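You operate a simulated robot arm through the tools that you are given. There is no shell and no other tool.

The job below is to be done with a simulated two-armed robot. You get a single attempt, and the scene is never put back.

## Task
Snap a chalk line to the blue mark on the grey sheet, then wind the line in.
Fine: draw the white line end out, set the purple brake, press the purple button once and free the brake again. Where these are worked on the way, their far stop is far enough and under half their travel is too little: purple brake.

Only the result counts: the job must be done as asked and must still hold three seconds after the hand-in. Knocking over, shifting, dropping, spilling or breaking anything else fails it. Flat cloth is picked up by pressing the open fingertips on it (5 to 10 N) and closing them slowly along it; thin cloth reads only 2 to 8 mm in the jaws.

## Robot
Two 7-joint arms with two-finger parallel grippers on one trunk that stands fixed in place. Base frame: the origin is at the foot of the trunk, x ahead of it, y to its left, z up; the work surface is at about z = 900. Readings come in mm, rad, newtons and seconds.
The left shoulder is at [52, 173, 1260], the right one opposite. With the tool pointing down near the work surface each hand reaches from about 180 to 680 mm from the base axis, measured 20 degrees to its own side. Payload 3.6 kg a hand.
Tool frame (each hand has its own): the origin (TCP) lies between the finger pads and is the grasp point; the fingertips stand 30 mm ahead of it; z points along the fingers, y is the line along which they close. The gripper opens to 110 mm. The fingers are 20 mm wide and 10 mm thick; the gripper's body (48 by 112 mm) begins 55 mm behind the TCP.
Orientation is that of the tool frame in the base frame, as a unit quaternion [w, x, y, z]. With the fingers straight down and closing along the base's y, the tool's x points along the base's -x, its y along +y and its z along -z.

## Interface
- The arms move only by the tool move_arm. It takes "left_motion", "right_motion" or both (then of equal length, played together; a hand with none holds still); each is a list that holds one entry, the list of rows, each a list of 6 numbers: the shift along the tool's x, y, z in mm, then the turn, a rotation vector about the tool's x, y, z in rad. In form: [[[dx, dy, dz, wx, wy, wz], ...]]. A call has 1 to 20 rows; each row is the pose to reach, as a shift and turn from the pose commanded when the call began, along the tool's axes at that moment. "left_grip" and "right_grip" are, for a hand that has rows, the opening, from 0 (shut) to 1 (fully open), set as the call begins (left out, the last holds). Rows are played at 5 a second. More than 50 mm and 0.15 rad between two rows, or a gripper value outside its range, and nothing of the call is played. Where a pose cannot be reached the arm comes as near as it can. A force on the tool above 50 N (or 10 N above the force at the start of the call, whichever is more), or a blocked arm, ends the call early, and 0.2 s more pass. The fingers move at their own pace (about 153 mm/s each) and stop on an object; they squeeze with about 33 N. The grip force told is the motor's: it shows also when the fingers shut on nothing. Time passes only in rows, and 0.2 s behind the last, so rows that repeat a pose let the fingers close. It gives the time, the measured TCP pose, the force on the tool (base axes), the opening and the grip force at its end, in the units of the frame above (readings bear some noise), with the torque about the TCP (base axes, N m) and any sound that the robot's microphone picked up, and new pictures: "pictures" is both (left out), scene, wrist or none (wrist: the cameras of the hands that moved).
- Cameras (640 x 400 px; columns grow to the right, rows downward): "scene" is now at [129.8, -39.2, 1432.8]; the picture's right is [-0.43, -0.90, 0.00], its down [-0.52, 0.25, -0.82] and it looks along [0.74, -0.35, -0.58] (base axes); focal length 291 px, centre (320, 200). "left" rides on the left gripper at [72, -17, -103] in its tool frame; the picture's right is [0.23, 0.97, 0.00], its down [-0.76, 0.18, -0.62] and it looks along [-0.61, 0.14, 0.78] (tool axes); focal length 222 px, centre (320, 200). "right" rides on the right gripper at [72, 17, -103] in its tool frame; the picture's right is [-0.23, 0.97, 0.00], its down [-0.76, -0.18, -0.62] and it looks along [-0.61, -0.14, 0.78] (tool axes); focal length 222 px, centre (320, 200). There is no depth. A picture from a camera that has moved, and an enlarged one, comes with that camera's place and axes in the base frame and with its lens.
- lift_body(by): moves the trunk up (or, below 0, down) by that many mm; the arms and the scene camera ride with it, the base frame stays. It gives what a move gives, with no picture.
- pan_tilt(pan, tilt): turns the head with the scene camera to pan (to the left, within 1.501 rad either way) and tilt (down, from -0.506 to 1.204), counted from straight ahead of the robot (the tilt from the chest, where the trunk bows). It gives what a move gives, and a new picture of the scene camera.
- enlarge(camera, box): a new picture of the part [left, top, right, bottom] of that camera's present view, enlarged. No time passes.
- finish_job(): hands the job in; it is judged then, once.

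Places have to be worked out from the pictures, the camera data and where the tool is seen. Open the grippers and draw the arms clear of the work before you hand the job in, unless the task says otherwise.

The tools are called after "Emit:" as name(argument=value, ...) on one line, values as JSON. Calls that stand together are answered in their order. move_arm: Moves the arms, as the interface text tells. Its arguments: {"type":"object","properties":{"left_motion":{"type":"array","items":{"type":"array","items":{"type":"array","items":{"type":"number"}}}},"left_grip":{"type":"number"},"right_motion":{"type":"array","items":{"type":"array","items":{"type":"array","items":{"type":"number"}}}},"right_grip":{"type":"number"},"pictures":{"type":"string","enum":["both","scene","wrist","none"]}},"required":[]} The other tools are called the same way: lift_body (by) moves the trunk up or down; pan_tilt (pan, tilt) turns the head that bears the scene camera; enlarge (camera, box) takes an enlarged picture of a part of a camera's view; finish_job () hands the job in.

At the start:

```text
time_s: 0.0
left_tool_pos: [410.0, -36.1, 1244.5]
left_tool_rot: [-0.001, -0.001, 1.0, 0.0]
left_contact_force: [0.3, -0.8, -0.3]
left_ft_torque: [0.0, 0.01, 0.01]
left_grip_width: 110.1
left_gripper_force: 0.1
right_tool_pos: [362.3, -400.5, 1239.4]
right_tool_rot: [0.0, 0.0, 1.0, 0.001]
right_contact_force: [0.0, 1.0, 0.7]
right_ft_torque: [0.0, 0.02, -0.02]
right_grip_width: 109.9
right_gripper_force: 0.1
trunk travel left (down, up): [-375.0, 388.0]
head pan, tilt (commanded): [-0.443, 0.614]
```

scene: 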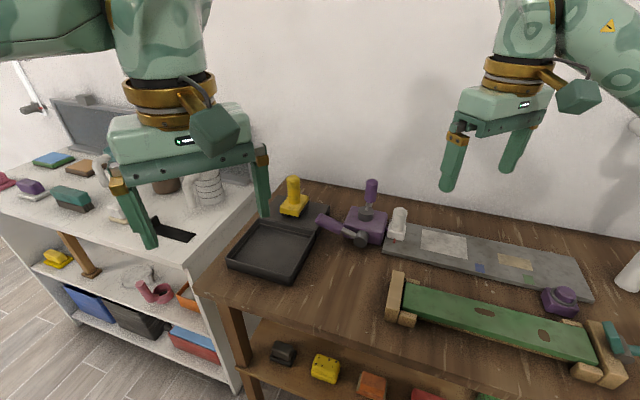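
right: 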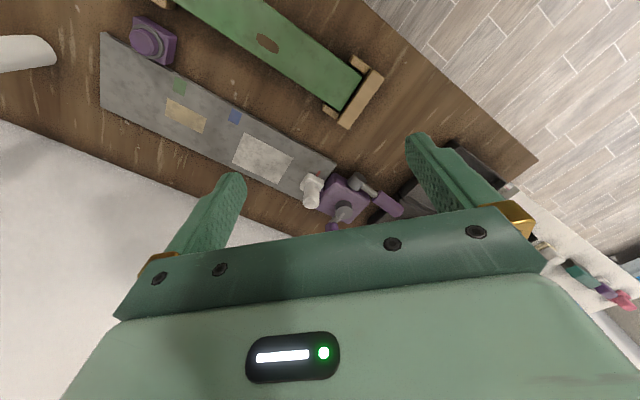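
left: 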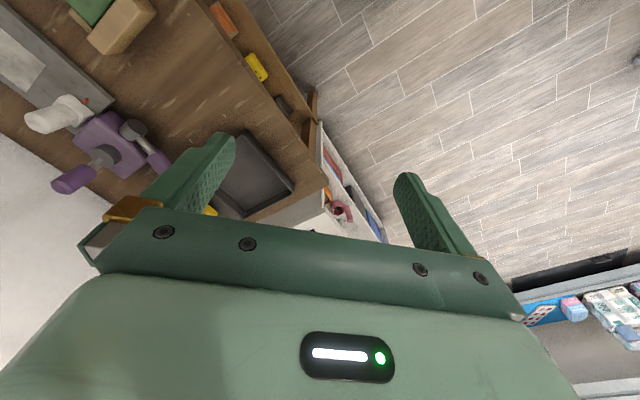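

The pictures show a purple device with a white line end, a grey sheet with colored marks, and a separate purple button block on the right. I'll enlarge the pictures to understand the parts.

Emit:
enlarge(camera="scene", box=[300, 160, 460, 260])

Emit:
enlarge(camera="scene", box=[440, 210, 640, 335])

Emit:
enlarge(camera="right", box=[220, 120, 420, 245])

Emit:
enlarge(camera="left", box=[0, 60, 200, 220])

Emit:
enlarge(camera="right", box=[80, 0, 280, 125])

```text
4.00 times, centred on (380, 210) of scene
camera zoom: at [129.8, -39.2, 1432.8], right [-0.43, -0.9, 0.0], down [-0.52, 0.25, -0.82], along [0.74, -0.35, -0.58], focal length 1166 px, centre (80, 160)
```

zoom: 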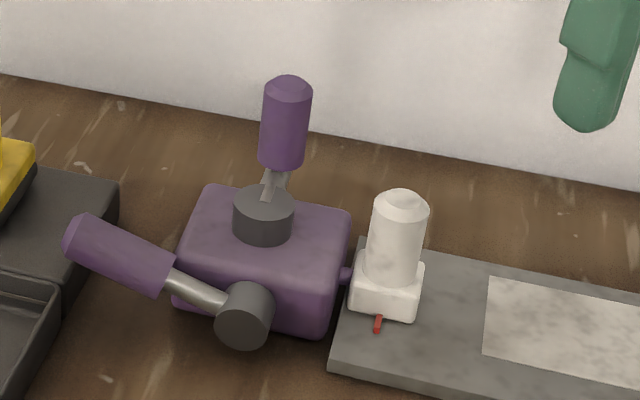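

```text
3.20 times, centred on (540, 272) of scene
camera zoom: at [129.8, -39.2, 1432.8], right [-0.43, -0.9, 0.0], down [-0.52, 0.25, -0.82], along [0.74, -0.35, -0.58], focal length 932 px, centre (-384, -32)
```

zoom: 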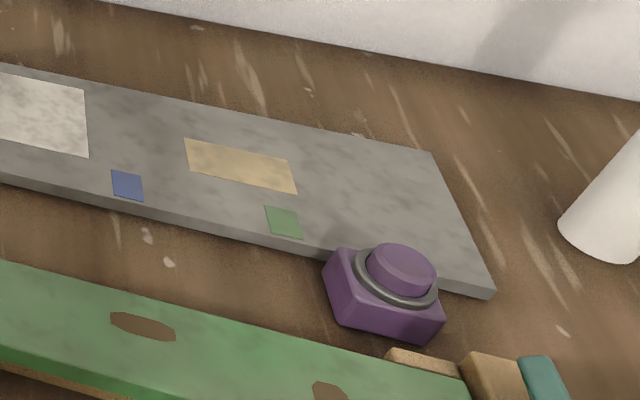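

```text
3.20 times, centred on (320, 182) of right
camera zoom: at [288.9, -384.0, 1342.0], right [0.23, 0.97, 0.0], down [0.76, -0.18, 0.62], along [0.61, -0.14, -0.78], focal length 711 px, centre (320, 256)
```

zoom: 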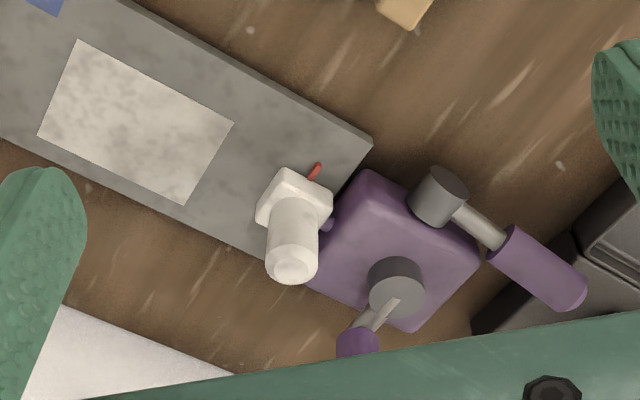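

```text
2.50 times, centred on (100, 140) of left
camera zoom: at [336.9, -52.9, 1349.1], right [-0.23, 0.97, 0.0], down [0.76, 0.18, 0.62], along [0.61, 0.14, -0.78], focal length 555 px, centre (870, 350)
```

zoom: 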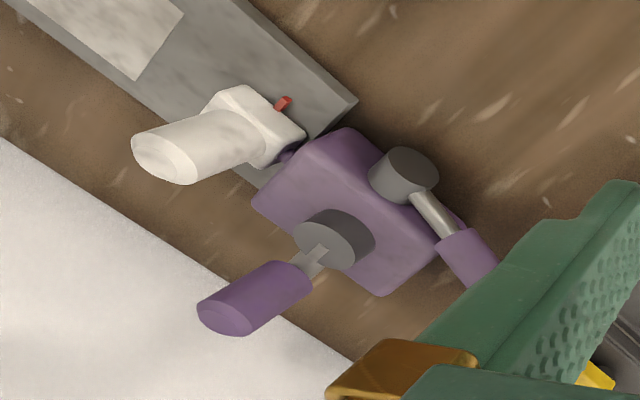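

```text
3.20 times, centred on (180, 62) of right
camera zoom: at [288.9, -384.0, 1342.0], right [0.23, 0.97, 0.0], down [0.76, -0.18, 0.62], along [0.61, -0.14, -0.78], focal length 711 px, centre (768, 640)
```

zoom: 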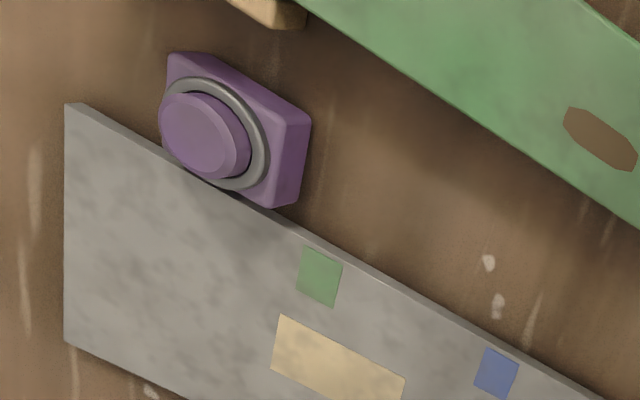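

The white line end stands near (563,-462), its top at about z 993. The sheet runs diagonally from about (575,-445) toward (-0.705,-0.71), and the blue mark is about 200 mm down it. I'll bring the right hand nearer, turned 45°, to look closely at the device.

Emit:
move_arm(right_motion=[[[-23, -20, 5, 0, 0, -0.131], [-46, -40, 15, 0, 0, -0.262], [-69, -60, 30, 0, 0, -0.393], [-92, -80, 50, 0, 0, -0.524], [-115, -100, 70, 0, 0, -0.655], [-137.7, -119.5, 89, 0, 0, -0.785]]], pictures="both")

```text
time_s: 1.4
left_tool_pos: [410.9, -35.7, 1245.5]
left_tool_rot: [-0.001, 0.0, 1.0, 0.001]
left_contact_force: [0.7, -1.1, -0.4]
left_ft_torque: [-0.01, 0.02, 0.03]
left_grip_width: 109.7
left_gripper_force: 0.1
right_tool_pos: [501.4, -522.5, 1148.8]
right_tool_rot: [0.0, -0.383, 0.924, 0.0]
right_contact_force: [0.1, -0.1, -0.4]
right_ft_torque: [0.03, 0.04, 0.02]
right_grip_width: 109.9
right_gripper_force: 0.1
trunk travel left (down, up): [-375.0, 388.0]
head pan, tilt (commanded): [-0.443, 0.614]
camera scene: at [131.0, -39.5, 1432.7], right [-0.43, -0.9, 0.0], down [-0.52, 0.25, -0.82], along [0.74, -0.35, -0.58], focal length 291 px, centre (320, 200)
camera right: at [437.5, -561.4, 1250.9], right [-0.53, 0.85, 0.0], down [0.66, 0.41, 0.62], along [0.53, 0.33, -0.78], focal length 222 px, centre (320, 200)
```

scene: 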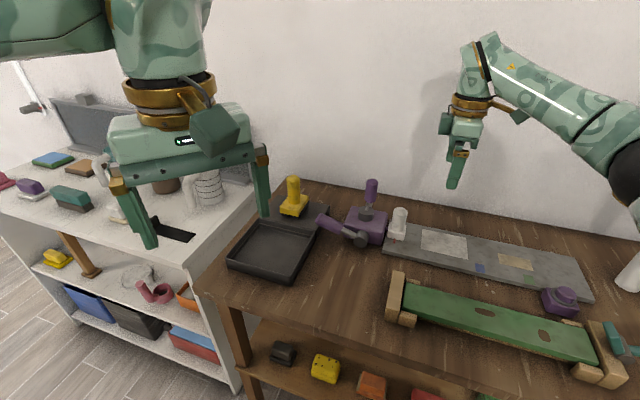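
right: 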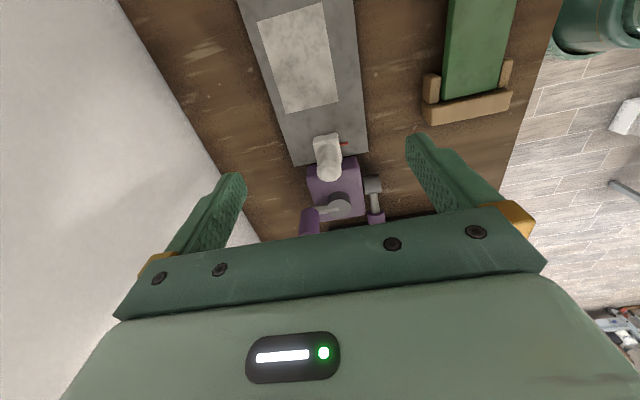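

The right camera now looks at the device from the sheet side. I'll enlarge it to tell the brake from the crank.

Emit:
enlarge(camera="right", box=[264, 120, 424, 245])

Emit:
enlarge(camera="scene", box=[310, 165, 422, 255])

Emit:
enlarge(camera="left", box=[30, 90, 190, 200])

```text
3.20 times, centred on (344, 182) of right
camera zoom: at [437.5, -561.4, 1250.9], right [-0.53, 0.85, 0.0], down [0.66, 0.41, 0.62], along [0.53, 0.33, -0.78], focal length 711 px, centre (243, 256)
```

zoom: 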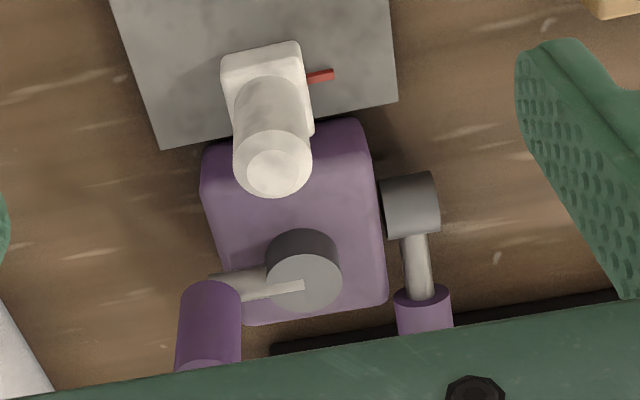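

```text
4.44 times, centred on (366, 210) of scene
camera zoom: at [131.0, -39.5, 1432.7], right [-0.43, -0.9, 0.0], down [-0.52, 0.25, -0.82], along [0.74, -0.35, -0.58], focal length 1295 px, centre (116, 156)
```

zoom: 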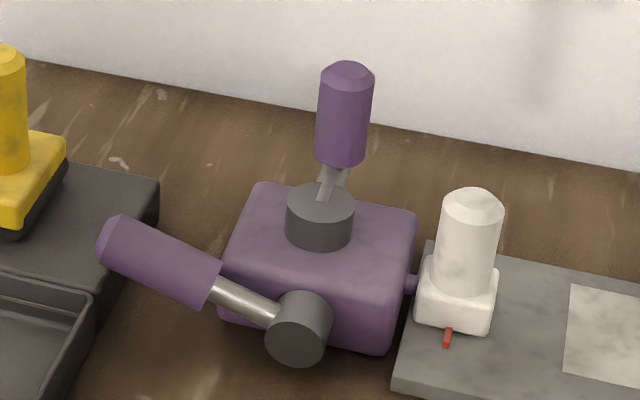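

```text
3.64 times, centred on (110, 145) of left
camera zoom: at [338.0, -53.2, 1348.8], right [-0.23, 0.97, 0.0], down [0.76, 0.18, 0.62], along [0.61, 0.14, -0.78], focal length 808 px, centre (1084, 400)
```

zoom: 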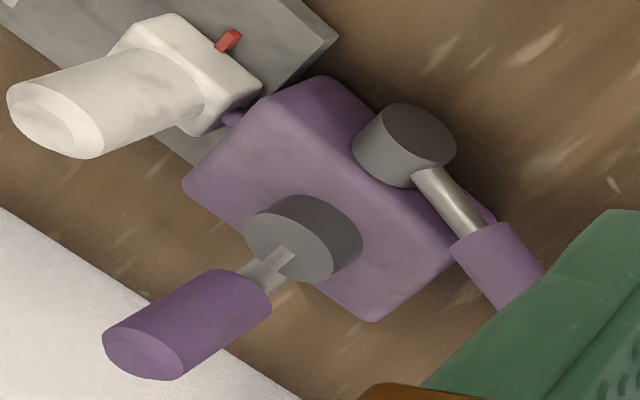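

The top lever is a crank on a vertical axis (hub at about (626,-405), radius 55), so it winds the line. The front lever on the horizontal axis is the brake. I'll move the right hand above the white handle at about (567,-465).

Emit:
move_arm(right_motion=[[[-28.6, -2.9, 30, 0, 0, 0], [-57.2, -5.8, 60, 0, 0, 0], [-85.9, -8.8, 90, 0, 0, 0], [-85.9, -8.8, 90, 0, 0, 0]]], right_grip=1, pictures="both")

```text
time_s: 2.4
left_tool_pos: [411.5, -35.0, 1245.3]
left_tool_rot: [0.0, -0.001, 1.0, 0.0]
left_contact_force: [0.4, 0.1, 0.5]
left_ft_torque: [0.0, -0.02, -0.04]
left_grip_width: 109.9
left_gripper_force: 0.1
right_tool_pos: [567.2, -464.9, 1057.8]
right_tool_rot: [-0.001, -0.383, 0.924, 0.0]
right_contact_force: [0.2, 0.1, -0.4]
right_ft_torque: [0.0, -0.02, 0.01]
right_grip_width: 110.2
right_gripper_force: 0.0
trunk travel left (down, up): [-375.0, 388.0]
head pan, tilt (commanded): [-0.443, 0.614]
camera scene: at [129.3, -39.6, 1432.9], right [-0.43, -0.9, 0.0], down [-0.52, 0.25, -0.82], along [0.74, -0.35, -0.58], focal length 291 px, centre (320, 200)
camera right: at [502.2, -503.8, 1160.7], right [-0.53, 0.85, 0.0], down [0.66, 0.41, 0.62], along [0.53, 0.33, -0.78], focal length 222 px, centre (320, 200)
```

scene: 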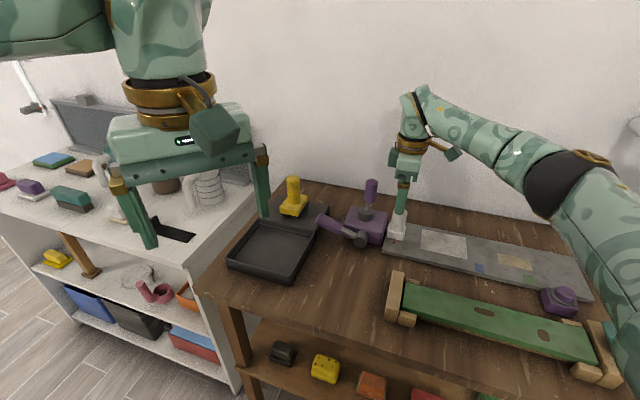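
right: 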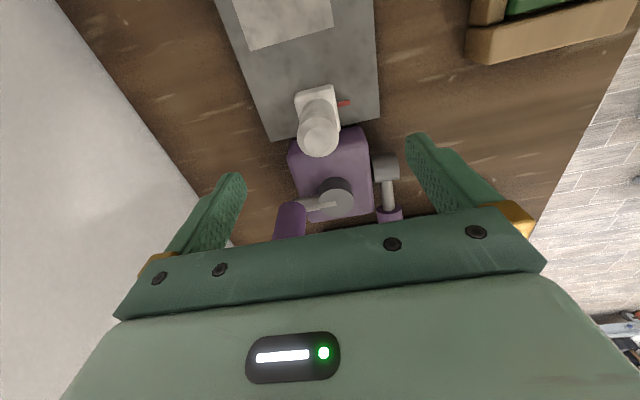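

The handle top lies at pixel (319,140), exactly where the tool axis should meet it. I'll go down about 85 mm with the fingers open.

Emit:
move_arm(right_motion=[[[0, 0, 25, 0, 0, 0], [0, 0, 50, 0, 0, 0], [0, 0, 70, 0, 0, 0], [0, 0, 83, 0, 0, 0], [0, 0, 83, 0, 0, 0]]], right_grip=1, pictures="both")

```text
time_s: 3.6
left_tool_pos: [410.2, -35.4, 1245.0]
left_tool_rot: [0.0, -0.002, 1.0, 0.0]
left_contact_force: [0.0, 0.3, 0.1]
left_ft_torque: [0.01, 0.0, -0.04]
left_grip_width: 110.2
left_gripper_force: 0.1
right_tool_pos: [567.1, -465.2, 977.8]
right_tool_rot: [0.0, -0.383, 0.924, 0.001]
right_contact_force: [-0.4, -0.6, 0.4]
right_ft_torque: [-0.01, 0.0, 0.01]
right_grip_width: 109.8
right_gripper_force: 0.1
trunk travel left (down, up): [-375.0, 388.0]
head pan, tilt (commanded): [-0.443, 0.614]
camera scene: at [129.9, -39.1, 1432.8], right [-0.43, -0.9, 0.0], down [-0.52, 0.25, -0.82], along [0.74, -0.35, -0.58], focal length 291 px, centre (320, 200)
camera right: at [502.3, -504.3, 1080.2], right [-0.53, 0.85, 0.0], down [0.66, 0.41, 0.62], along [0.53, 0.33, -0.78], focal length 222 px, centre (320, 200)
```

scene: 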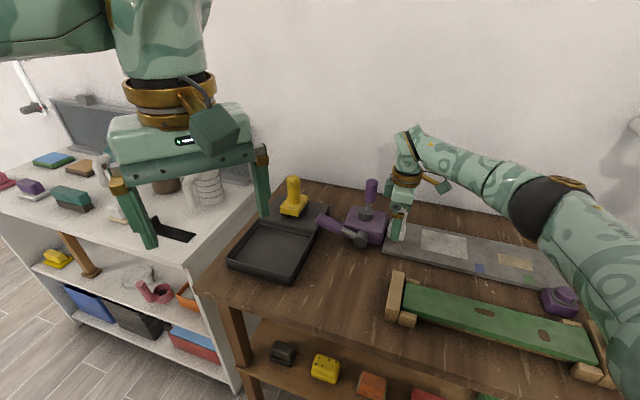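
right: 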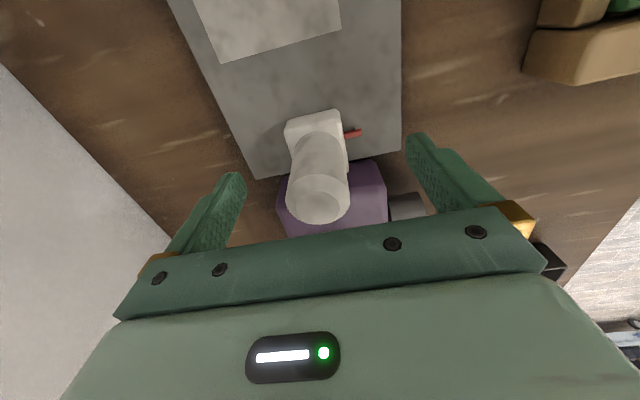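

The fingers straddle the white handle with z about 977. Now I close them on it.

Emit:
move_arm(right_motion=[[[0, 0, 0, 0, 0, 0], [0, 0, 0, 0, 0, 0], [0, 0, 0, 0, 0, 0], [0, 0, 0, 0, 0, 0]]], right_grip=0, pictures="wrist")

Emit:
enlarge(camera="right", box=[240, 80, 400, 180])

```text
time_s: 4.6
left_tool_pos: [410.4, -36.3, 1243.6]
left_tool_rot: [0.0, -0.002, 1.0, 0.0]
left_contact_force: [-0.3, 0.1, 0.1]
left_ft_torque: [0.02, -0.01, 0.02]
left_grip_width: 110.0
left_gripper_force: 0.0
right_tool_pos: [567.0, -465.9, 977.2]
right_tool_rot: [0.0, -0.383, 0.924, 0.0]
right_contact_force: [3.1, -2.5, -0.1]
right_ft_torque: [-0.96, -0.51, -0.03]
right_grip_width: 33.6
right_gripper_force: 44.6
trunk travel left (down, up): [-375.0, 388.0]
head pan, tilt (commanded): [-0.443, 0.614]
camera right: at [502.7, -504.9, 1080.1], right [-0.53, 0.85, 0.0], down [0.66, 0.41, 0.62], along [0.53, 0.33, -0.78], focal length 222 px, centre (320, 200)
```

right: 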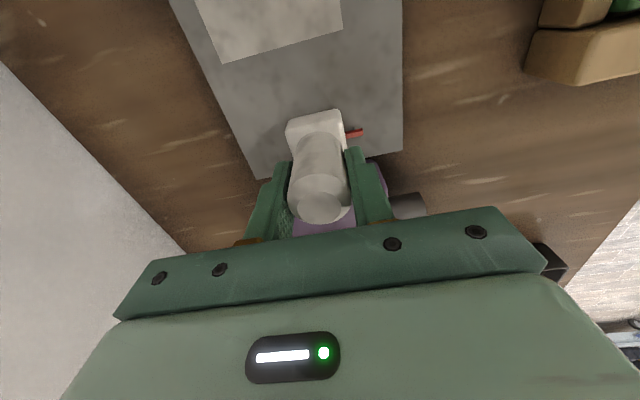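

```text
4.00 times, centred on (320, 130) of right
camera zoom: at [502.7, -504.9, 1080.1], right [-0.53, 0.85, 0.0], down [0.66, 0.41, 0.62], along [0.53, 0.33, -0.78], focal length 888 px, centre (320, 480)
```

zoom: 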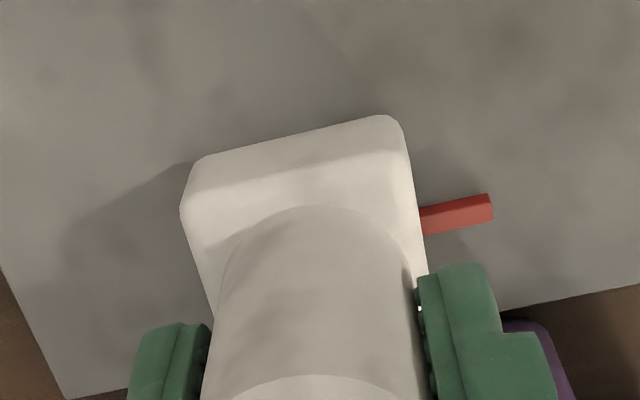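

The handle (33.6 mm thick) is gripped. I draw it out along the sheet in small steps, watching the force.

Emit:
move_arm(right_motion=[[[8, 0, 0, 0, 0, 0], [16, 0, 0, 0, 0, 0], [24, 0, 0, 0, 0, 0], [32, 0, 0, 0, 0, 0], [40, 0, 0, 0, 0, 0]]], right_grip=0, pictures="both")

```text
time_s: 5.8
left_tool_pos: [410.9, -34.2, 1242.4]
left_tool_rot: [0.0, -0.002, 1.0, 0.0]
left_contact_force: [0.4, -0.3, -0.4]
left_ft_torque: [0.02, -0.01, 0.02]
left_grip_width: 110.1
left_gripper_force: 0.0
right_tool_pos: [539.3, -493.6, 977.6]
right_tool_rot: [0.0, -0.383, 0.924, 0.001]
right_contact_force: [2.4, 0.7, 1.6]
right_ft_torque: [-0.89, -0.7, 0.11]
right_grip_width: 33.7
right_gripper_force: 45.2
trunk travel left (down, up): [-375.0, 388.0]
head pan, tilt (commanded): [-0.443, 0.614]
camera scene: at [129.9, -39.0, 1432.8], right [-0.43, -0.9, 0.0], down [-0.52, 0.25, -0.82], along [0.74, -0.35, -0.58], focal length 291 px, centre (320, 200)
camera right: at [474.7, -533.1, 1080.1], right [-0.53, 0.85, 0.0], down [0.66, 0.41, 0.62], along [0.53, 0.33, -0.78], focal length 222 px, centre (320, 200)
```

scene: 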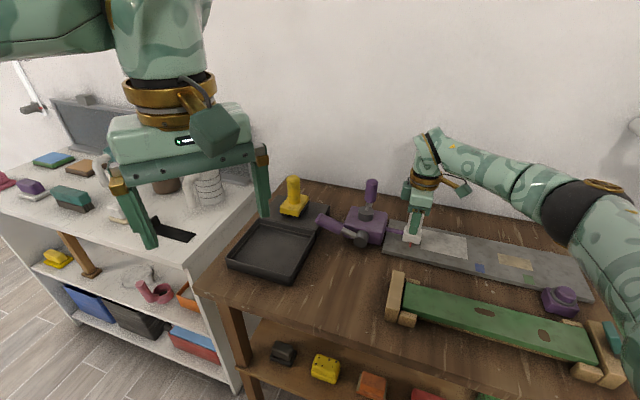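
right: 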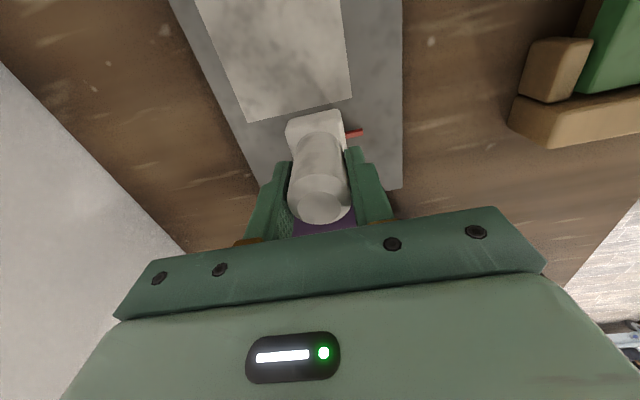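

The end slides out with little force. I draw it a further 120 mm.

Emit:
move_arm(right_motion=[[[10, 0, 0, 0, 0, 0], [20, 0, 0, 0, 0, 0], [30, 0, 0, 0, 0, 0], [40, 0, 0, 0, 0, 0], [50, 0, 0, 0, 0, 0], [60, 0, 0, 0, 0, 0], [70, 0, 0, 0, 0, 0], [80, 0, 0, 0, 0, 0], [90, 0, 0, 0, 0, 0], [100, 0, 0, 0, 0, 0], [110, 0, 0, 0, 0, 0], [120, 0, 0, 0, 0, 0]]], right_grip=0, pictures="both")

Emit:
enlarge(camera="right", box=[240, 60, 400, 160])

Emit:
enlarge(camera="scene", box=[400, 200, 560, 300])

```text
time_s: 8.4
left_tool_pos: [411.0, -34.5, 1246.0]
left_tool_rot: [0.0, -0.001, 1.0, 0.001]
left_contact_force: [0.7, 0.2, 0.1]
left_ft_torque: [0.0, 0.03, -0.01]
left_grip_width: 110.1
left_gripper_force: 0.1
right_tool_pos: [454.3, -577.5, 977.1]
right_tool_rot: [0.001, -0.382, 0.924, 0.001]
right_contact_force: [0.1, 1.2, 5.5]
right_ft_torque: [-0.89, -0.17, 0.12]
right_grip_width: 33.4
right_gripper_force: 45.2
trunk travel left (down, up): [-375.0, 388.0]
head pan, tilt (commanded): [-0.443, 0.614]
camera scene: at [129.5, -38.5, 1433.0], right [-0.43, -0.9, 0.0], down [-0.52, 0.25, -0.82], along [0.74, -0.35, -0.58], focal length 291 px, centre (320, 200)
camera right: at [389.9, -617.8, 1080.1], right [-0.53, 0.85, 0.0], down [0.66, 0.41, 0.62], along [0.53, 0.33, -0.78], focal length 222 px, centre (320, 200)
```

scene: 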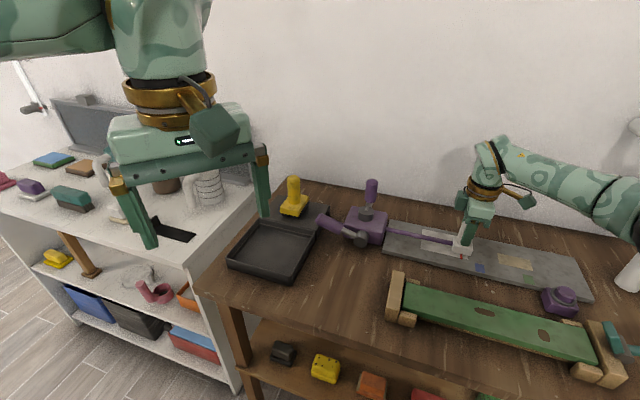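
right: 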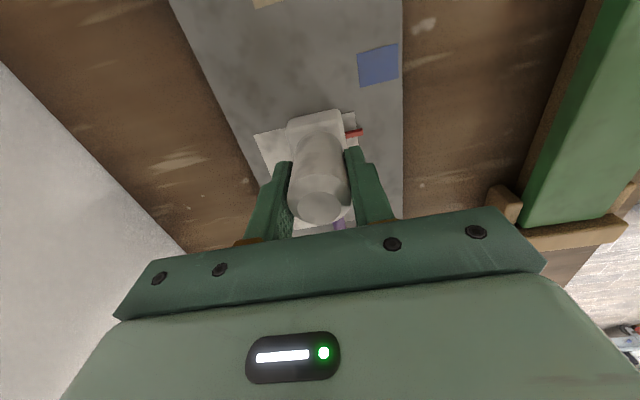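

```text
4.00 times, centred on (320, 110) of right
camera zoom: at [389.9, -617.8, 1080.1], right [-0.53, 0.85, 0.0], down [0.66, 0.41, 0.62], along [0.53, 0.33, -0.78], focal length 888 px, centre (320, 560)
```

zoom: 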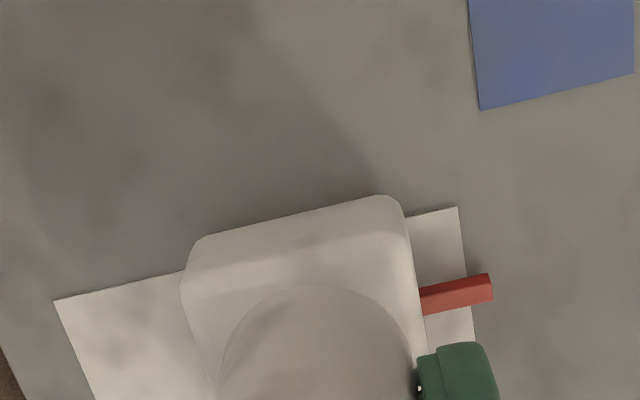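

```text
4.00 times, centred on (480, 250) of scene
camera zoom: at [129.5, -38.5, 1433.0], right [-0.43, -0.9, 0.0], down [-0.52, 0.25, -0.82], along [0.74, -0.35, -0.58], focal length 1166 px, centre (-320, 0)
```

zoom: 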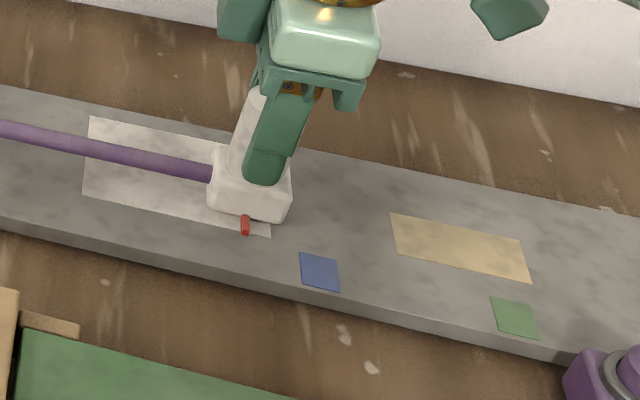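

The pointer is now about 40 mm short of the blue mark's centre by both cameras. I draw the end out another 36 mm and then check.

Emit:
move_arm(right_motion=[[[9, 0, 0, 0, 0, 0], [18, 0, 0, 0, 0, 0], [27, 0, 0, 0, 0, 0], [36, 0, 0, 0, 0, 0], [36, 0, 0, 0, 0, 0]]], right_grip=0, pictures="both")

Emit:
enlarge(camera="right", box=[240, 60, 400, 160])

Emit:
enlarge(camera="scene", box=[430, 220, 526, 280])

```text
time_s: 9.6
left_tool_pos: [410.4, -34.4, 1244.1]
left_tool_rot: [0.0, -0.001, 1.0, 0.0]
left_contact_force: [-0.4, 0.1, -0.2]
left_ft_torque: [-0.03, -0.04, 0.0]
left_grip_width: 109.9
left_gripper_force: 0.0
right_tool_pos: [428.3, -604.5, 977.0]
right_tool_rot: [0.001, -0.382, 0.924, 0.001]
right_contact_force: [5.0, -3.0, 16.1]
right_ft_torque: [0.31, 0.98, 0.17]
right_grip_width: 33.5
right_gripper_force: 45.1
trunk travel left (down, up): [-375.0, 388.0]
head pan, tilt (commanded): [-0.443, 0.614]
camera scene: at [129.7, -38.1, 1433.0], right [-0.43, -0.9, 0.0], down [-0.52, 0.25, -0.82], along [0.74, -0.35, -0.58], focal length 291 px, centre (320, 200)
camera right: at [364.0, -643.7, 1080.0], right [-0.53, 0.85, 0.0], down [0.66, 0.41, 0.62], along [0.53, 0.33, -0.78], focal length 222 px, centre (320, 200)
```

scene: 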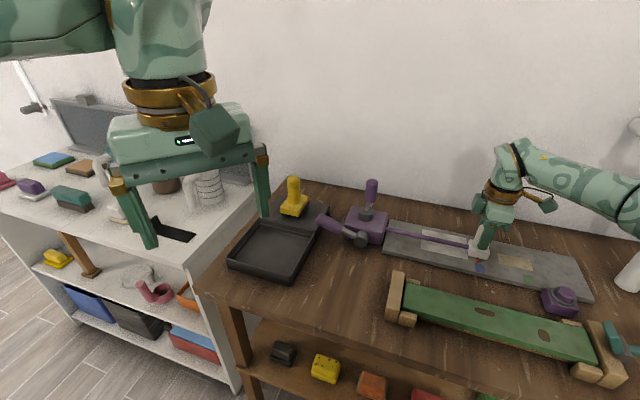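
right: 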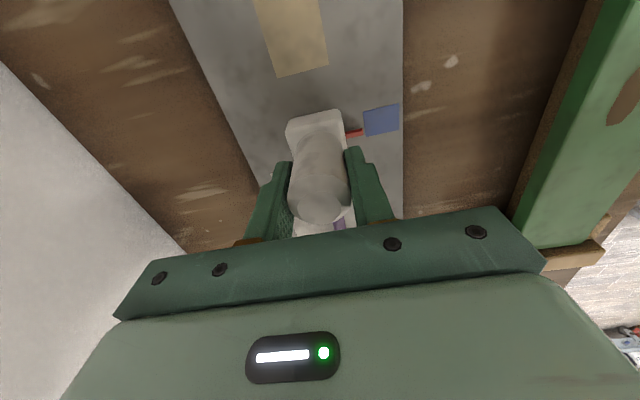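

```text
4.00 times, centred on (320, 110) of right
camera zoom: at [364.0, -643.7, 1080.0], right [-0.53, 0.85, 0.0], down [0.66, 0.41, 0.62], along [0.53, 0.33, -0.78], focal length 888 px, centre (320, 560)
```

zoom: 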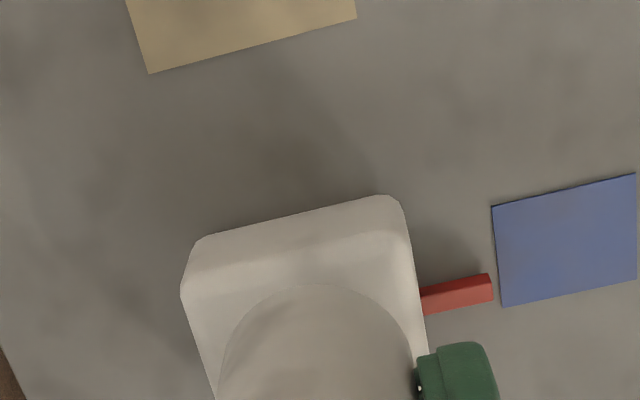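

```text
6.67 times, centred on (478, 250) of scene
camera zoom: at [129.7, -38.1, 1433.0], right [-0.43, -0.9, 0.0], down [-0.52, 0.25, -0.82], along [0.74, -0.35, -0.58], focal length 1942 px, centre (-733, -133)
```

zoom: 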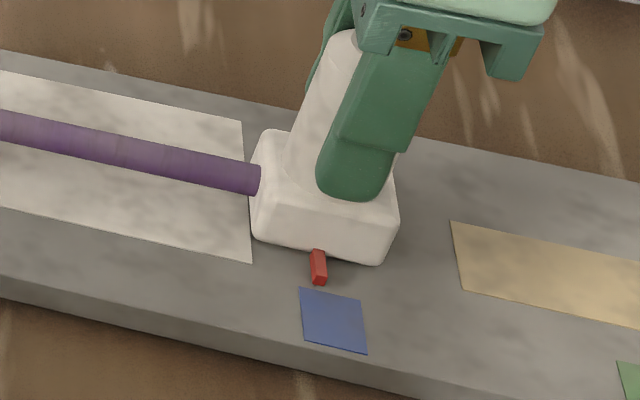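

Both views put the pointer about 4 mm short of the mark's centre. I draw the last 4 mm.

Emit:
move_arm(right_motion=[[[2, 0, 0, 0, 0, 0], [4, 0, 0, 0, 0, 0], [4, 0, 0, 0, 0, 0]]], right_grip=0, pictures="both")

Emit:
enlarge(camera="right", box=[240, 60, 400, 160])

Emit:
enlarge(camera="scene", box=[430, 220, 526, 280])

```text
time_s: 10.4
left_tool_pos: [410.5, -34.5, 1244.0]
left_tool_rot: [0.0, -0.002, 1.0, 0.001]
left_contact_force: [-1.1, 1.2, -0.1]
left_ft_torque: [-0.01, 0.0, -0.05]
left_grip_width: 109.9
left_gripper_force: 0.0
right_tool_pos: [427.9, -606.6, 978.6]
right_tool_rot: [0.001, -0.382, 0.924, 0.0]
right_contact_force: [7.9, -5.0, 19.1]
right_ft_torque: [0.83, 0.24, -0.02]
right_grip_width: 33.5
right_gripper_force: 44.9
trunk travel left (down, up): [-375.0, 388.0]
head pan, tilt (commanded): [-0.443, 0.614]
camera scene: at [129.8, -38.3, 1433.0], right [-0.43, -0.9, 0.0], down [-0.52, 0.25, -0.82], along [0.74, -0.35, -0.58], focal length 291 px, centre (320, 200)
camera right: at [361.5, -646.1, 1080.0], right [-0.53, 0.85, 0.0], down [0.66, 0.41, 0.62], along [0.53, 0.33, -0.78], focal length 222 px, centre (320, 200)
```

scene: 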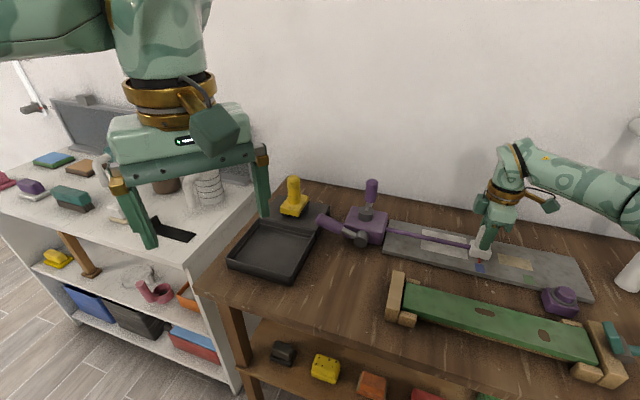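
right: 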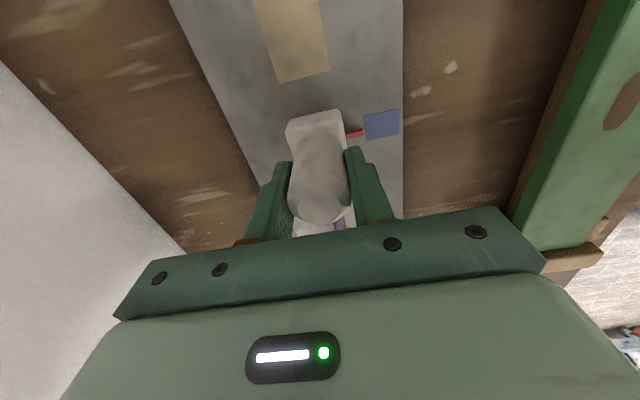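

```text
4.00 times, centred on (320, 110) of right
camera zoom: at [361.5, -646.1, 1080.0], right [-0.53, 0.85, 0.0], down [0.66, 0.41, 0.62], along [0.53, 0.33, -0.78], focal length 888 px, centre (320, 560)
```

zoom: 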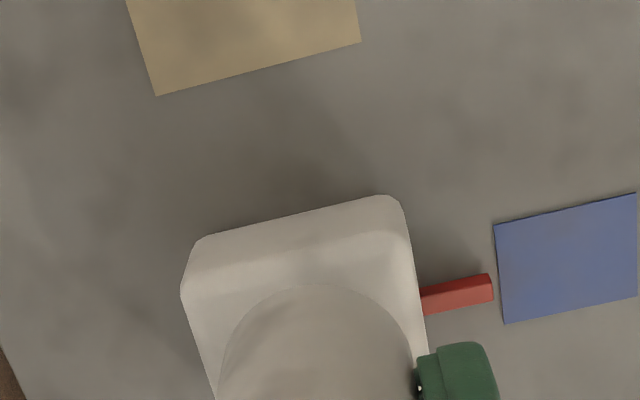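

```text
6.67 times, centred on (478, 250) of scene
camera zoom: at [129.8, -38.3, 1433.0], right [-0.43, -0.9, 0.0], down [-0.52, 0.25, -0.82], along [0.74, -0.35, -0.58], focal length 1942 px, centre (-733, -133)
```

zoom: 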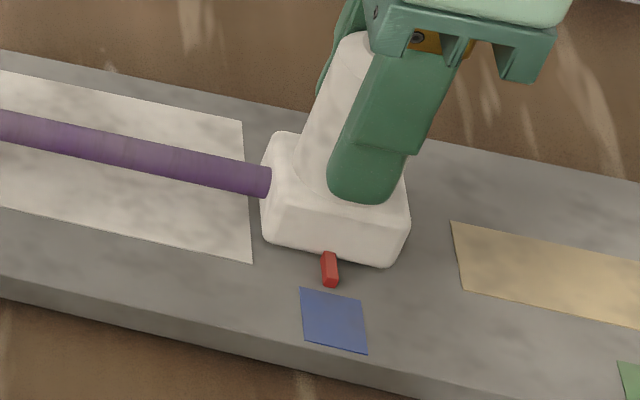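

The pointer now stands at the mark's centre within about 1 mm in both views. I open the fingers partly and check the end stays put.

Emit:
move_arm(right_motion=[[[0, 0, 0, 0, 0, 0], [0, 0, 0, 0, 0, 0], [0, 0, 0, 0, 0, 0]]], right_grip=0.65, pictures="both")

Emit:
enlarge(camera="right", box=[240, 60, 400, 160])

Emit:
enlarge(camera="scene", box=[430, 220, 526, 280])

```text
time_s: 11.2
left_tool_pos: [410.8, -35.8, 1244.9]
left_tool_rot: [0.0, -0.001, 1.0, -0.001]
left_contact_force: [-0.5, 0.1, -0.2]
left_ft_torque: [-0.01, 0.01, 0.0]
left_grip_width: 110.3
left_gripper_force: 0.1
right_tool_pos: [425.7, -607.7, 976.6]
right_tool_rot: [0.0, -0.382, 0.924, 0.001]
right_contact_force: [0.0, -0.2, -0.4]
right_ft_torque: [0.0, 0.01, 0.02]
right_grip_width: 71.6
right_gripper_force: 0.1
trunk travel left (down, up): [-375.0, 388.0]
head pan, tilt (commanded): [-0.443, 0.614]
camera scene: at [129.9, -39.3, 1432.8], right [-0.43, -0.9, 0.0], down [-0.52, 0.25, -0.82], along [0.74, -0.35, -0.58], focal length 291 px, centre (320, 200)
camera right: at [361.3, -646.6, 1078.7], right [-0.53, 0.85, 0.0], down [0.66, 0.41, 0.62], along [0.53, 0.33, -0.78], focal length 222 px, centre (320, 200)
```

scene: 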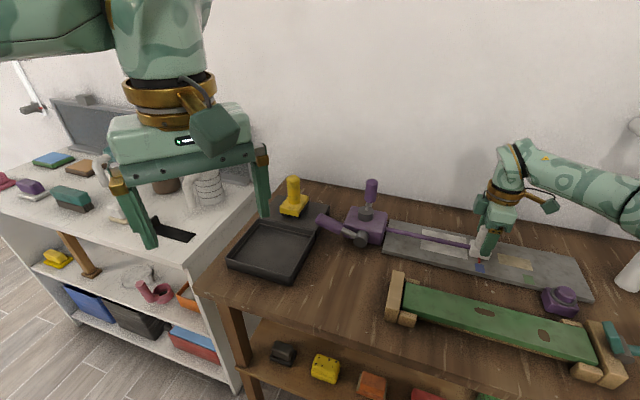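
right: 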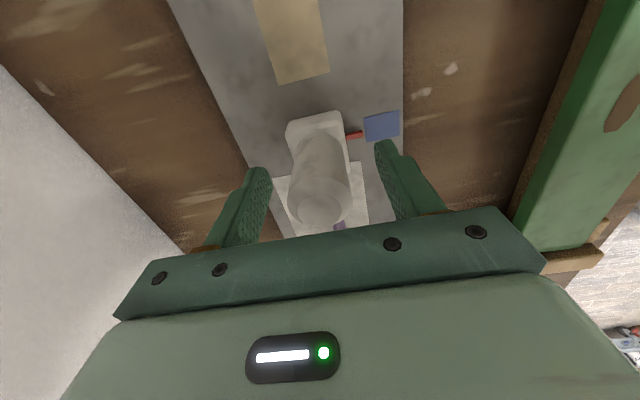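

```text
4.00 times, centred on (320, 110) of right
camera zoom: at [361.3, -646.6, 1078.7], right [-0.53, 0.85, 0.0], down [0.66, 0.41, 0.62], along [0.53, 0.33, -0.78], focal length 888 px, centre (320, 560)
```

zoom: 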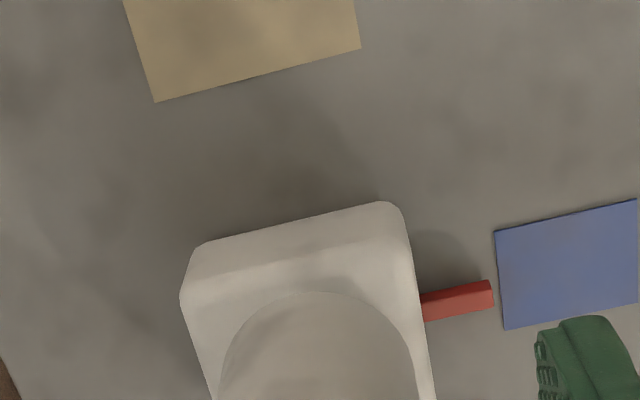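

```text
6.67 times, centred on (478, 250) of scene
camera zoom: at [129.9, -39.3, 1432.8], right [-0.43, -0.9, 0.0], down [-0.52, 0.25, -0.82], along [0.74, -0.35, -0.58], focal length 1942 px, centre (-733, -133)
```

zoom: 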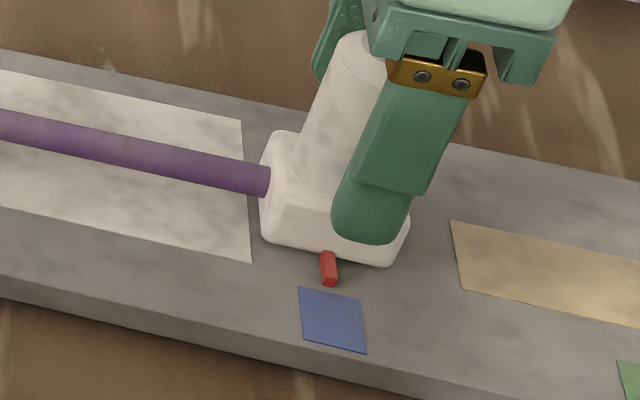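

The line end stays put at the blue mark. I lift clear and travel over to a spot above the brake handle, at about (636,-307).

Emit:
move_arm(right_motion=[[[0, 0, -30, 0, 0, 0], [0, 0, -70, 0, 0, 0], [0, 0, -110, 0, 0, 0], [0, 0, -140, 0, 0, 0], [-45, 8, -140, 0, 0, 0], [-90, 16, -140, 0, 0, 0], [-135, 24, -140, 0, 0, 0], [-180, 32, -140, 0, 0, 0], [-225, 40, -140, 0, 0, 0], [-270, 48, -140, 0, 0, 0], [-315, 56, -140, 0, 0, 0], [-360.8, 62.6, -140, 0, 0, 0], [-360.8, 62.6, -140, 0, 0, 0]]], right_grip=0.65, pictures="both")

```text
time_s: 14.0
left_tool_pos: [410.4, -35.4, 1245.9]
left_tool_rot: [0.0, -0.001, 1.0, 0.001]
left_contact_force: [0.2, -0.2, 0.7]
left_ft_torque: [0.01, -0.02, 0.0]
left_grip_width: 109.6
left_gripper_force: 0.1
right_tool_pos: [635.7, -309.3, 1116.9]
right_tool_rot: [0.001, -0.383, 0.924, 0.001]
right_contact_force: [-0.1, -0.8, 0.5]
right_ft_torque: [0.03, -0.02, 0.01]
right_grip_width: 71.4
right_gripper_force: 0.1
trunk travel left (down, up): [-375.0, 388.0]
head pan, tilt (commanded): [-0.443, 0.614]
camera scene: at [129.4, -40.6, 1432.8], right [-0.43, -0.9, 0.0], down [-0.52, 0.25, -0.82], along [0.74, -0.35, -0.58], focal length 291 px, centre (320, 200)
camera right: at [571.5, -348.2, 1219.4], right [-0.53, 0.85, 0.0], down [0.66, 0.41, 0.62], along [0.53, 0.33, -0.78], focal length 222 px, centre (320, 200)
```

scene: 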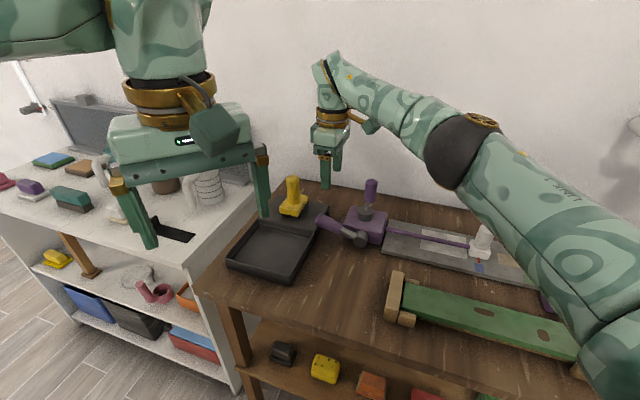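
right: 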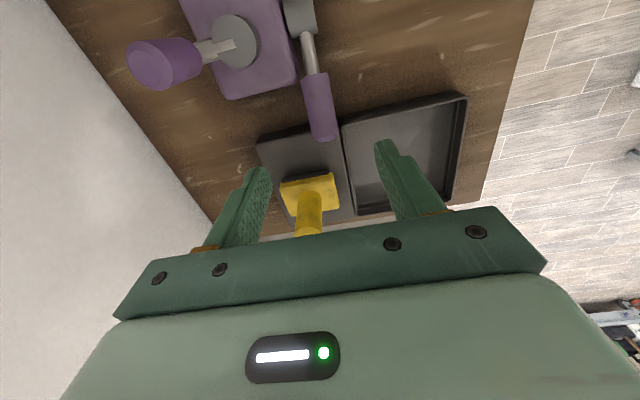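

The brake handle lies right under the tool axis (pixel (318,106)), with clearance from body and tray. I descend so the fingers straddle it at about z 960.

Emit:
move_arm(right_motion=[[[0, -2, 40, 0, 0, 0], [0, -2.5, 80, 0, 0, 0], [0, -2.5, 115, 0, 0, 0], [0, -2.5, 140, 0, 0, 0], [0, -2.5, 156, 0, 0, 0], [0, -2.5, 156, 0, 0, 0]]], right_grip=0.65, pictures="both")

Emit:
enlarge(camera="scene", box=[280, 160, 440, 260])

```text
time_s: 15.4
left_tool_pos: [410.6, -35.0, 1243.5]
left_tool_rot: [0.0, -0.001, 1.0, 0.001]
left_contact_force: [-0.5, 0.0, 0.7]
left_ft_torque: [0.01, -0.02, -0.04]
left_grip_width: 110.1
left_gripper_force: 0.1
right_tool_pos: [638.4, -309.2, 961.1]
right_tool_rot: [0.0, -0.383, 0.924, 0.001]
right_contact_force: [-1.5, 0.3, -0.3]
right_ft_torque: [-0.02, 0.02, 0.01]
right_grip_width: 71.4
right_gripper_force: 0.0
trunk travel left (down, up): [-375.0, 388.0]
head pan, tilt (commanded): [-0.443, 0.614]
camera scene: at [129.9, -39.3, 1432.8], right [-0.43, -0.9, 0.0], down [-0.52, 0.25, -0.82], along [0.74, -0.35, -0.58], focal length 291 px, centre (320, 200)
camera right: at [574.0, -349.0, 1063.9], right [-0.53, 0.85, 0.0], down [0.66, 0.41, 0.62], along [0.53, 0.33, -0.78], focal length 222 px, centre (320, 200)
```

scene: 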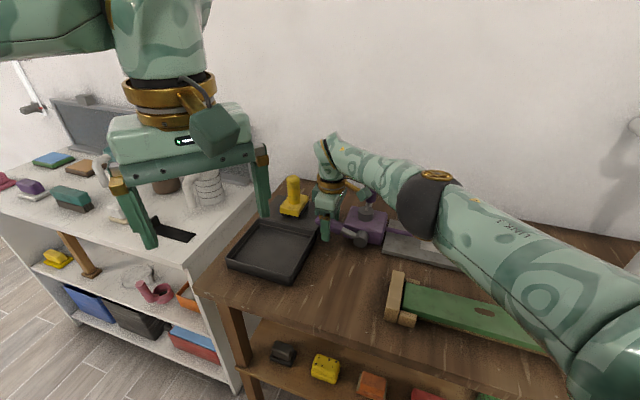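
right: 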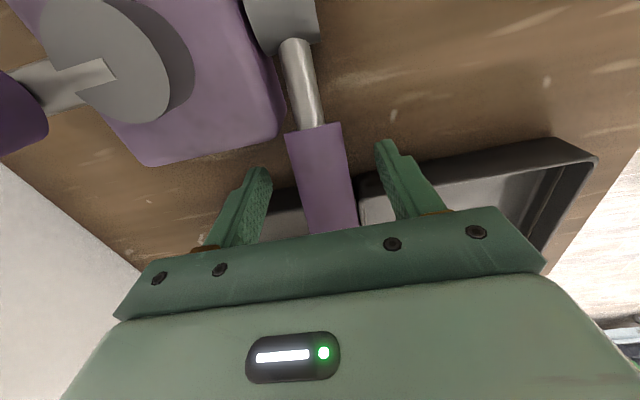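

```text
4.00 times, centred on (360, 210) of scene
camera zoom: at [129.9, -39.3, 1432.8], right [-0.43, -0.9, 0.0], down [-0.52, 0.25, -0.82], along [0.74, -0.35, -0.58], focal length 1166 px, centre (160, 160)
```

zoom: 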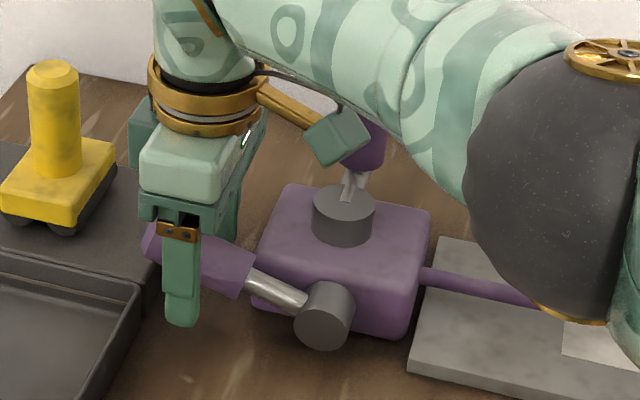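

The fingers straddle the brake handle cleanly. I close on it.

Emit:
move_arm(right_motion=[[[0, 0, 0, 0, 0, 0], [0, 0, 0, 0, 0, 0], [0, 0, 0, 0, 0, 0], [0, 0, 0, 0, 0, 0]]], right_grip=0, pictures="wrist")

```text
time_s: 16.4
left_tool_pos: [409.2, -34.7, 1244.7]
left_tool_rot: [0.0, -0.001, 1.0, 0.0]
left_contact_force: [0.0, -0.3, 0.1]
left_ft_torque: [-0.01, 0.0, 0.0]
left_grip_width: 110.1
left_gripper_force: 0.1
right_tool_pos: [637.0, -308.2, 960.6]
right_tool_rot: [-0.001, -0.383, 0.924, 0.001]
right_contact_force: [-14.9, 8.4, -9.5]
right_ft_torque: [0.32, -0.2, 0.53]
right_grip_width: 31.2
right_gripper_force: 45.1
trunk travel left (down, up): [-375.0, 388.0]
head pan, tilt (commanded): [-0.443, 0.614]
camera right: at [572.9, -347.5, 1064.0], right [-0.53, 0.85, 0.0], down [0.66, 0.41, 0.62], along [0.53, 0.33, -0.78], focal length 222 px, centre (320, 200)
```

right: 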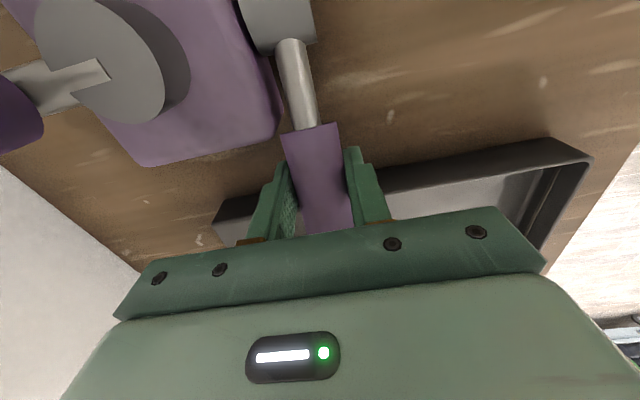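

The grip pulls about 16 N sideways, so the handle centre lies about 2 mm toward the tool's +y; I correct that. Then I swing the handle up along the first part of its arc about the hub at about (577,-367,927).

Emit:
move_arm(right_motion=[[[0, 2, 0, 0, 0, 0], [1.2, 2.5, -3.5, 0, -0.03, 0], [2.6, 2.5, -7.2, 0, -0.06, 0], [5.7, 2.5, -14.2, 0, -0.12, 0], [9.5, 2.5, -20.8, 0, -0.18, 0]]], right_grip=0, pictures="both")

Emit:
enlarge(camera="scene", box=[280, 160, 440, 260])

```text
time_s: 17.6
left_tool_pos: [411.4, -37.3, 1245.0]
left_tool_rot: [-0.001, -0.001, 1.0, 0.001]
left_contact_force: [0.8, -0.5, -0.5]
left_ft_torque: [0.0, 0.01, 0.0]
left_grip_width: 109.9
left_gripper_force: 0.2
right_tool_pos: [629.9, -313.0, 981.0]
right_tool_rot: [0.083, -0.381, 0.92, 0.036]
right_contact_force: [-10.4, 2.8, -22.7]
right_ft_torque: [0.49, -0.81, 0.79]
right_grip_width: 31.4
right_gripper_force: 45.0
trunk travel left (down, up): [-375.0, 388.0]
head pan, tilt (commanded): [-0.443, 0.614]
camera scene: at [130.7, -40.4, 1432.6], right [-0.43, -0.9, 0.0], down [-0.52, 0.25, -0.82], along [0.74, -0.35, -0.58], focal length 291 px, centre (320, 200)
camera right: at [553.8, -366.6, 1068.7], right [-0.53, 0.85, 0.04], down [0.58, 0.32, 0.75], along [0.62, 0.42, -0.66], focal length 222 px, centre (320, 200)
```

scene: 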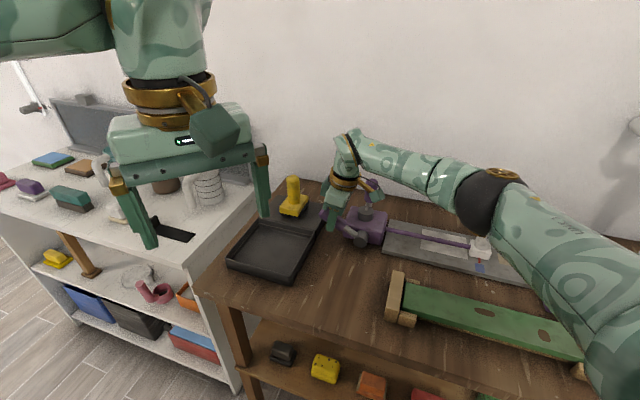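
right: 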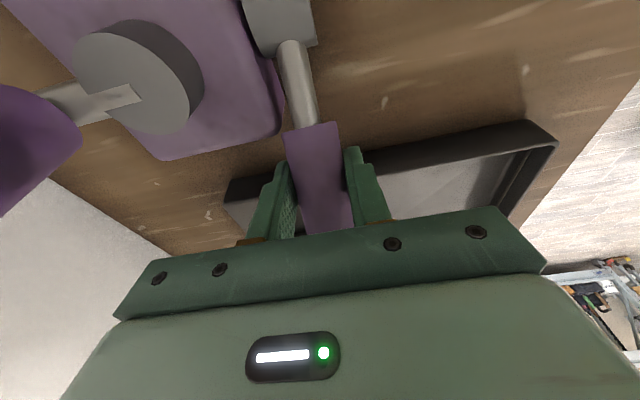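

```text
4.00 times, centred on (360, 210) of scene
camera zoom: at [130.7, -40.4, 1432.6], right [-0.43, -0.9, 0.0], down [-0.52, 0.25, -0.82], along [0.74, -0.35, -0.58], focal length 1166 px, centre (160, 160)
```

zoom: 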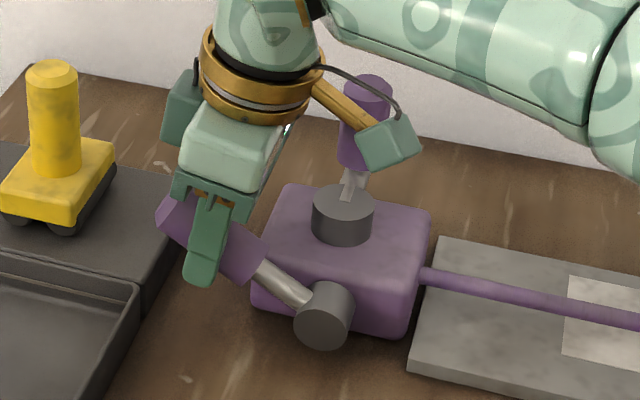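

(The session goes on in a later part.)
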